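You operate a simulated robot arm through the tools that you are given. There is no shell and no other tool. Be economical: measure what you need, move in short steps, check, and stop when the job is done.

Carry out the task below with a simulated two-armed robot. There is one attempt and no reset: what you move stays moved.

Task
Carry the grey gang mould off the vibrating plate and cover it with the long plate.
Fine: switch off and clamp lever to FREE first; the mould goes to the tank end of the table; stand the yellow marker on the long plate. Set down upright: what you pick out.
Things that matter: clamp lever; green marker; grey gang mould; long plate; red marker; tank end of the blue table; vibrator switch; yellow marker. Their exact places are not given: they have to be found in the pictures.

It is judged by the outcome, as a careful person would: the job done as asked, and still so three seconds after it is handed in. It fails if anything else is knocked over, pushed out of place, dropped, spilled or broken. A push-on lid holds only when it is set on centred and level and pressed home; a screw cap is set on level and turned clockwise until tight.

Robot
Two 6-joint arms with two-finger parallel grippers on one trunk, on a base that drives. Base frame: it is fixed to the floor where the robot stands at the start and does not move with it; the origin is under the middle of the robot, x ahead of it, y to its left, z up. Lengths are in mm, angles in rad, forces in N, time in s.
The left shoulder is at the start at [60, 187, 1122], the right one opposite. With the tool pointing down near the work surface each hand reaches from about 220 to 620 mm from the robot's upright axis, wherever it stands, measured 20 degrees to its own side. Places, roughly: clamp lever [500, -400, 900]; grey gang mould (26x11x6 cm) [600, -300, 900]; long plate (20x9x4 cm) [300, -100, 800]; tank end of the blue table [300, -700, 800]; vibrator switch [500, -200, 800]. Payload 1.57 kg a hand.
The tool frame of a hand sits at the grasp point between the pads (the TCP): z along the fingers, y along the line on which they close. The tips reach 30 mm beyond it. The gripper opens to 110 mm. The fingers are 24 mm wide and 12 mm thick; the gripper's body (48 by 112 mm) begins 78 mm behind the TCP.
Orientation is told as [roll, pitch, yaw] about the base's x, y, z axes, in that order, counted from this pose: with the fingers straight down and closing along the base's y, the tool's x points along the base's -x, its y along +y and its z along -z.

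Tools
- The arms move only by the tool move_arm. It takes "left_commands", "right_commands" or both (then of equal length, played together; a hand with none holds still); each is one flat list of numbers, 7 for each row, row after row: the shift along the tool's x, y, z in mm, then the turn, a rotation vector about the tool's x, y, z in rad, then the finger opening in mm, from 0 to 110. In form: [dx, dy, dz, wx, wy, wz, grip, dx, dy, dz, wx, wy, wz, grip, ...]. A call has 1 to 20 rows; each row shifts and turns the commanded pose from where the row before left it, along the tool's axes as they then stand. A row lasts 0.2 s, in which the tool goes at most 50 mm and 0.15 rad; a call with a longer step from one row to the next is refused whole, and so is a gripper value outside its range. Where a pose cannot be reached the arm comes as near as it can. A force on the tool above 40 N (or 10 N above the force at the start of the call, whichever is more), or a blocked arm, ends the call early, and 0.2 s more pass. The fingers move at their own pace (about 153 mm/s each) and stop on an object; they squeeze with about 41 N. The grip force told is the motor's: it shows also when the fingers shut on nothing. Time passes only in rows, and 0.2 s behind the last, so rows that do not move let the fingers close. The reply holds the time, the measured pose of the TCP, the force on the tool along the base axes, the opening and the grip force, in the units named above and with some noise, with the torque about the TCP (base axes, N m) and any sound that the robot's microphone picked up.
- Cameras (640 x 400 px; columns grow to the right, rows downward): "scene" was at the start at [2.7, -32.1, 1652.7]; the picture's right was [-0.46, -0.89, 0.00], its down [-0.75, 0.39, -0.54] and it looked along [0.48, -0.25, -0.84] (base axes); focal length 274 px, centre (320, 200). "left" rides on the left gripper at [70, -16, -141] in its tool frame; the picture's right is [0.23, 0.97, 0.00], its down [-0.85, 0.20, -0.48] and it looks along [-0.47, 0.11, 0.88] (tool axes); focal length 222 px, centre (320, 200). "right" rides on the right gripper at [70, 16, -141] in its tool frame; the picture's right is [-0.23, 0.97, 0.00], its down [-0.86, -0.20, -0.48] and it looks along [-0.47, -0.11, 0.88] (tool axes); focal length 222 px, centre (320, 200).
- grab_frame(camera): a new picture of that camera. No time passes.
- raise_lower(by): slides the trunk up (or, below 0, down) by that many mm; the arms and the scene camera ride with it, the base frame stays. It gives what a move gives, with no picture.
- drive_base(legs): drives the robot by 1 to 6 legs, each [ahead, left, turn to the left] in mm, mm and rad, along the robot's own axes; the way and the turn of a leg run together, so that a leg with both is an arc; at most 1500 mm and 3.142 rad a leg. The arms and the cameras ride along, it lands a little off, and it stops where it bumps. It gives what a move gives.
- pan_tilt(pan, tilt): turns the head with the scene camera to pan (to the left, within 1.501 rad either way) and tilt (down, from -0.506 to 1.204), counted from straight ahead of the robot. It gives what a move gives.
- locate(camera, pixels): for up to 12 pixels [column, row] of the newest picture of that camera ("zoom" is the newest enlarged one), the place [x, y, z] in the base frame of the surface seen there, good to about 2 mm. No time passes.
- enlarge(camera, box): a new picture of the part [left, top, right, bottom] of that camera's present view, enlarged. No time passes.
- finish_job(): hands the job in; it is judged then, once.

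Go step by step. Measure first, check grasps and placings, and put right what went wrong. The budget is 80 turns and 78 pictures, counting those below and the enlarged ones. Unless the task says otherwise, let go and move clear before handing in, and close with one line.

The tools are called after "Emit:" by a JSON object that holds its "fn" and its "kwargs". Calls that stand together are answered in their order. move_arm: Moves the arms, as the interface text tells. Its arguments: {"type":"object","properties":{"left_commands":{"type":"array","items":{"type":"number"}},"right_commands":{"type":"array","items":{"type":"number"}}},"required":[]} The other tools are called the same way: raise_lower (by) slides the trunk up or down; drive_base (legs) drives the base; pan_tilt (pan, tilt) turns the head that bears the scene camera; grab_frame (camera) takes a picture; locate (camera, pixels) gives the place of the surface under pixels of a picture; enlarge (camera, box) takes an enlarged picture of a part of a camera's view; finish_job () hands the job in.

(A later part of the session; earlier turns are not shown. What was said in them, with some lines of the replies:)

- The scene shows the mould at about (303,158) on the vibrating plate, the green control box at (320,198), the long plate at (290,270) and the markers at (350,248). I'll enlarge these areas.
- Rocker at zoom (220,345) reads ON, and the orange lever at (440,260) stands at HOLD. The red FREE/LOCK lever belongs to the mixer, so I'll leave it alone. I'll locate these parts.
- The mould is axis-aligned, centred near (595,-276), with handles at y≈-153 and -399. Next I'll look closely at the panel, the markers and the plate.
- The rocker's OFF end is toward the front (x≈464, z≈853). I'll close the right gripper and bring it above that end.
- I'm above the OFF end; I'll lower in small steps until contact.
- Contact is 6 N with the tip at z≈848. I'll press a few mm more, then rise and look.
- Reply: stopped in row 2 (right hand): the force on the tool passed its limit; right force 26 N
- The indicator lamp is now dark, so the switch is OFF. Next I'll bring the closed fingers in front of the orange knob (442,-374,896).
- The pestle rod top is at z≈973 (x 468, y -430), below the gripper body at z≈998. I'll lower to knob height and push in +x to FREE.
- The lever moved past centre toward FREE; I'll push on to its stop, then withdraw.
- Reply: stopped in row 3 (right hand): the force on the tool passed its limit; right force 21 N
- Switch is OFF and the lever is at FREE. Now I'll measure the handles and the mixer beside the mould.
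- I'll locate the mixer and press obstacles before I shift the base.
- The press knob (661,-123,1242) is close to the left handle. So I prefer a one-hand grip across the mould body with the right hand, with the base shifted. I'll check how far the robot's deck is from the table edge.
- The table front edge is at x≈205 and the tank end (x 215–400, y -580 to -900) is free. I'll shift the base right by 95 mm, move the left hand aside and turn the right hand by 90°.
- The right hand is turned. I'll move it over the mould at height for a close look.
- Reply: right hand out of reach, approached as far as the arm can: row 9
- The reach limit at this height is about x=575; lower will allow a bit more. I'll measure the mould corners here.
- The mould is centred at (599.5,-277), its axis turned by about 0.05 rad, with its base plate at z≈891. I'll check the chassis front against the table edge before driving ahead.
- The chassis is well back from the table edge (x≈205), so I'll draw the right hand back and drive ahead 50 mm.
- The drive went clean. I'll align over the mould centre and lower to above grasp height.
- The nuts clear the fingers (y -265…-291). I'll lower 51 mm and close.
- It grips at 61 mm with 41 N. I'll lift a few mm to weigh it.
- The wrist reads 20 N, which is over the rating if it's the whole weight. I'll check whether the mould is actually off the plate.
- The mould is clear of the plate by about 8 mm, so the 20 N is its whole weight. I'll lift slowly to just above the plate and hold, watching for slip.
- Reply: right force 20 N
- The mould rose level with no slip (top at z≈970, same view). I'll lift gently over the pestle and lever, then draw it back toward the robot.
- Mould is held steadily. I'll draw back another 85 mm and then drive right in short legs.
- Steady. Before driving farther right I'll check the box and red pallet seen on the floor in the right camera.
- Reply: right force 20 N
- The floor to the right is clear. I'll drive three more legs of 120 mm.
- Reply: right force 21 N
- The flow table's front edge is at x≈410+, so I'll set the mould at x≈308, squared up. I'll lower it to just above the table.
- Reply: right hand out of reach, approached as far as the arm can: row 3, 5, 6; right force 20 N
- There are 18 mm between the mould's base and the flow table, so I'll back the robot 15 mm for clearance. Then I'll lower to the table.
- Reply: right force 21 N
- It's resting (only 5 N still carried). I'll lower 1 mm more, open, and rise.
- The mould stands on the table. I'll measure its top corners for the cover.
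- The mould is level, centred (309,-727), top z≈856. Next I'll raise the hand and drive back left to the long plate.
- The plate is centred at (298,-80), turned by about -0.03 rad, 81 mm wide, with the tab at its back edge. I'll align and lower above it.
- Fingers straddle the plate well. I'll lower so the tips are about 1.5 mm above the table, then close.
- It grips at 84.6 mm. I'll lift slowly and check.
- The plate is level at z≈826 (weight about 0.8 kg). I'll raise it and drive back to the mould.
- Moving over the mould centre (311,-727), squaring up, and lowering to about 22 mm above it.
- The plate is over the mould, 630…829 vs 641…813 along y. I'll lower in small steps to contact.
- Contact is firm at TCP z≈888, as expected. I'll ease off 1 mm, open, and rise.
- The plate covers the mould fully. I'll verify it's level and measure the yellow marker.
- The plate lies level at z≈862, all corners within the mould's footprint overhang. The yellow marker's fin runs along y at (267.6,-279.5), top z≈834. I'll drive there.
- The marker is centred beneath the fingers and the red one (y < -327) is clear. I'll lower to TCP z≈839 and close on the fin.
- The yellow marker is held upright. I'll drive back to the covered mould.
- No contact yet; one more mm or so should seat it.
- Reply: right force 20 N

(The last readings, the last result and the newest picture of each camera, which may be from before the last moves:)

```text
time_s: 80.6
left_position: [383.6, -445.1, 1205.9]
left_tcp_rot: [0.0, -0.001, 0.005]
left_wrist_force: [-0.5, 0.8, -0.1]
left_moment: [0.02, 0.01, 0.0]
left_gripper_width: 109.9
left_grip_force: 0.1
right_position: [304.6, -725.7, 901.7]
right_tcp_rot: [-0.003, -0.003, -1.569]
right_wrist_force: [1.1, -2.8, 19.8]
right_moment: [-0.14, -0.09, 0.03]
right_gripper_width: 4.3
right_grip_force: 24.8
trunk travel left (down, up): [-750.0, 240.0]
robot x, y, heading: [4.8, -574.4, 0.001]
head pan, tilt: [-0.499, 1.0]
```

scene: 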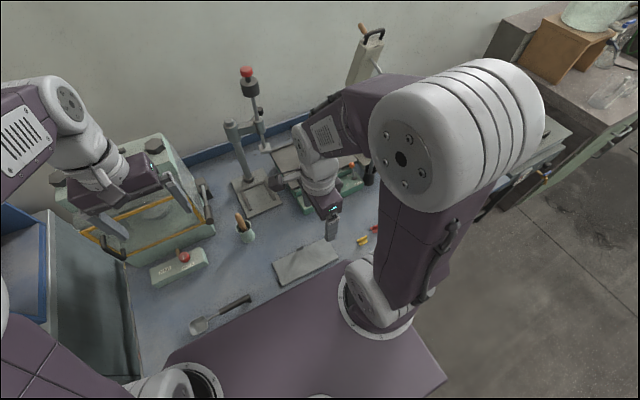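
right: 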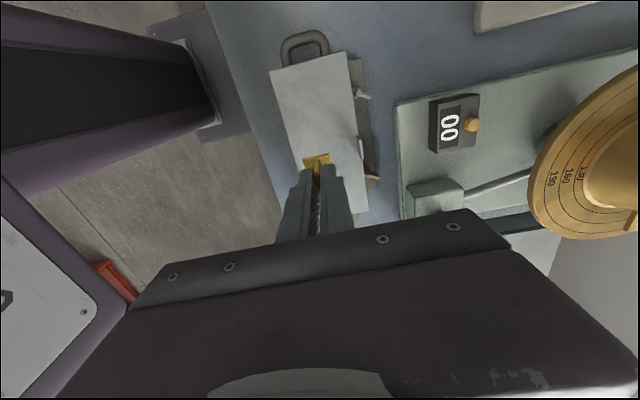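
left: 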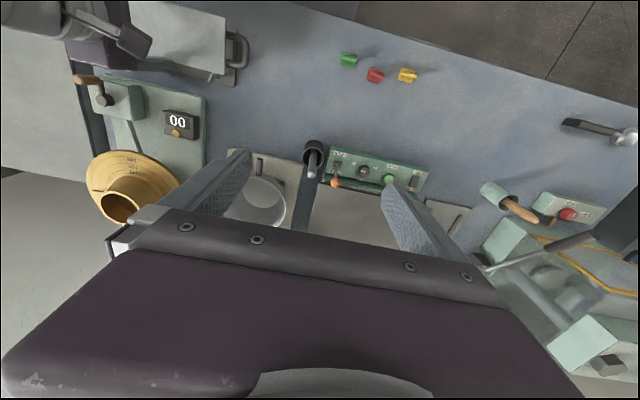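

It's seated (20 N). I'll ease off, open and rise clear.

Emit:
{"fn": "move_arm", "kwargs": {"right_commands": [0, 0, -0.8, 0, 0, 0, 0, 0, 0, 0, 0, 0, 0, 15, 0, 0, 0, 0, 0, 0, 28, 0, 0, 0, 0, 0, 0, 28, 0, 0, -10, 0, 0, 0, 28, 0, 0, -25, 0, 0, 0, 28, 0, 0, -40, 0, 0, 0, 28, 0, 0, -40, 0, 0, 0, 28, 0, 0, -40, 0, 0, 0, 28]}}

Emit:
{"fn": "grab_frame", "kwargs": {"camera": "right"}}

Emit:
{"fn": "enlarge", "kwargs": {"camera": "left", "box": [60, 0, 440, 240]}}

```text
time_s: 82.6
left_position: [384.4, -445.8, 1205.4]
left_tcp_rot: [0.002, -0.002, 0.005]
left_wrist_force: [-0.1, -0.6, 0.3]
left_moment: [-0.01, -0.03, 0.0]
left_gripper_width: 110.1
left_grip_force: 0.0
right_position: [304.1, -727.6, 1058.5]
right_tcp_rot: [-0.004, -0.001, -1.568]
right_wrist_force: [-0.1, 0.5, 0.5]
right_moment: [0.01, -0.01, -0.03]
right_gripper_width: 28.4
right_grip_force: 0.0
trunk travel left (down, up): [-750.0, 240.0]
robot x, y, heading: [6.8, -570.1, 0.007]
head pan, tilt: [-0.499, 1.0]
```

```text
19 pictures are left
```

right: 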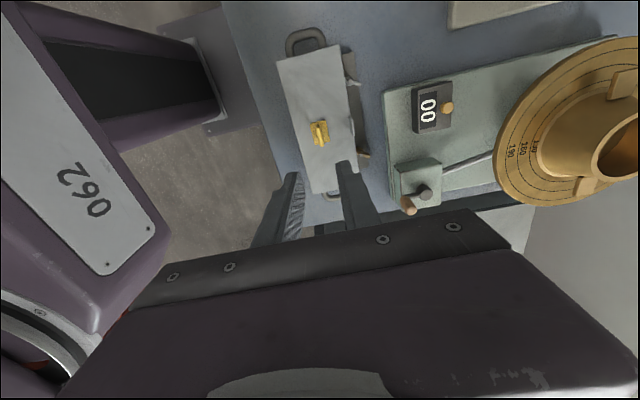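

```text
1.67 times, centred on (250, 120) of left
```

zoom: 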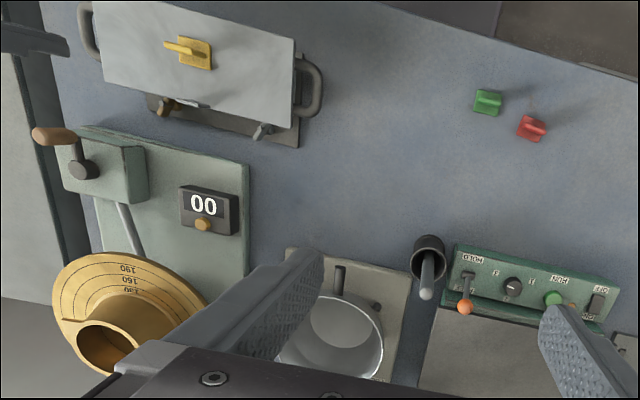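

The marker stands upright on the level plate over the mould. The green and red markers, the mixer and the flow table are undisturbed, the lever reads FREE, the switch is off, and both hands are clear. I'm handing in.

Emit:
{"fn": "finish_job", "kwargs": {}}

```text
The job is handed in.
```

The vibrator is switched off and its clamp lever is at FREE. The grey gang mould is at the tank end of the blue table, covered by the long plate, with the yellow marker upright on top.
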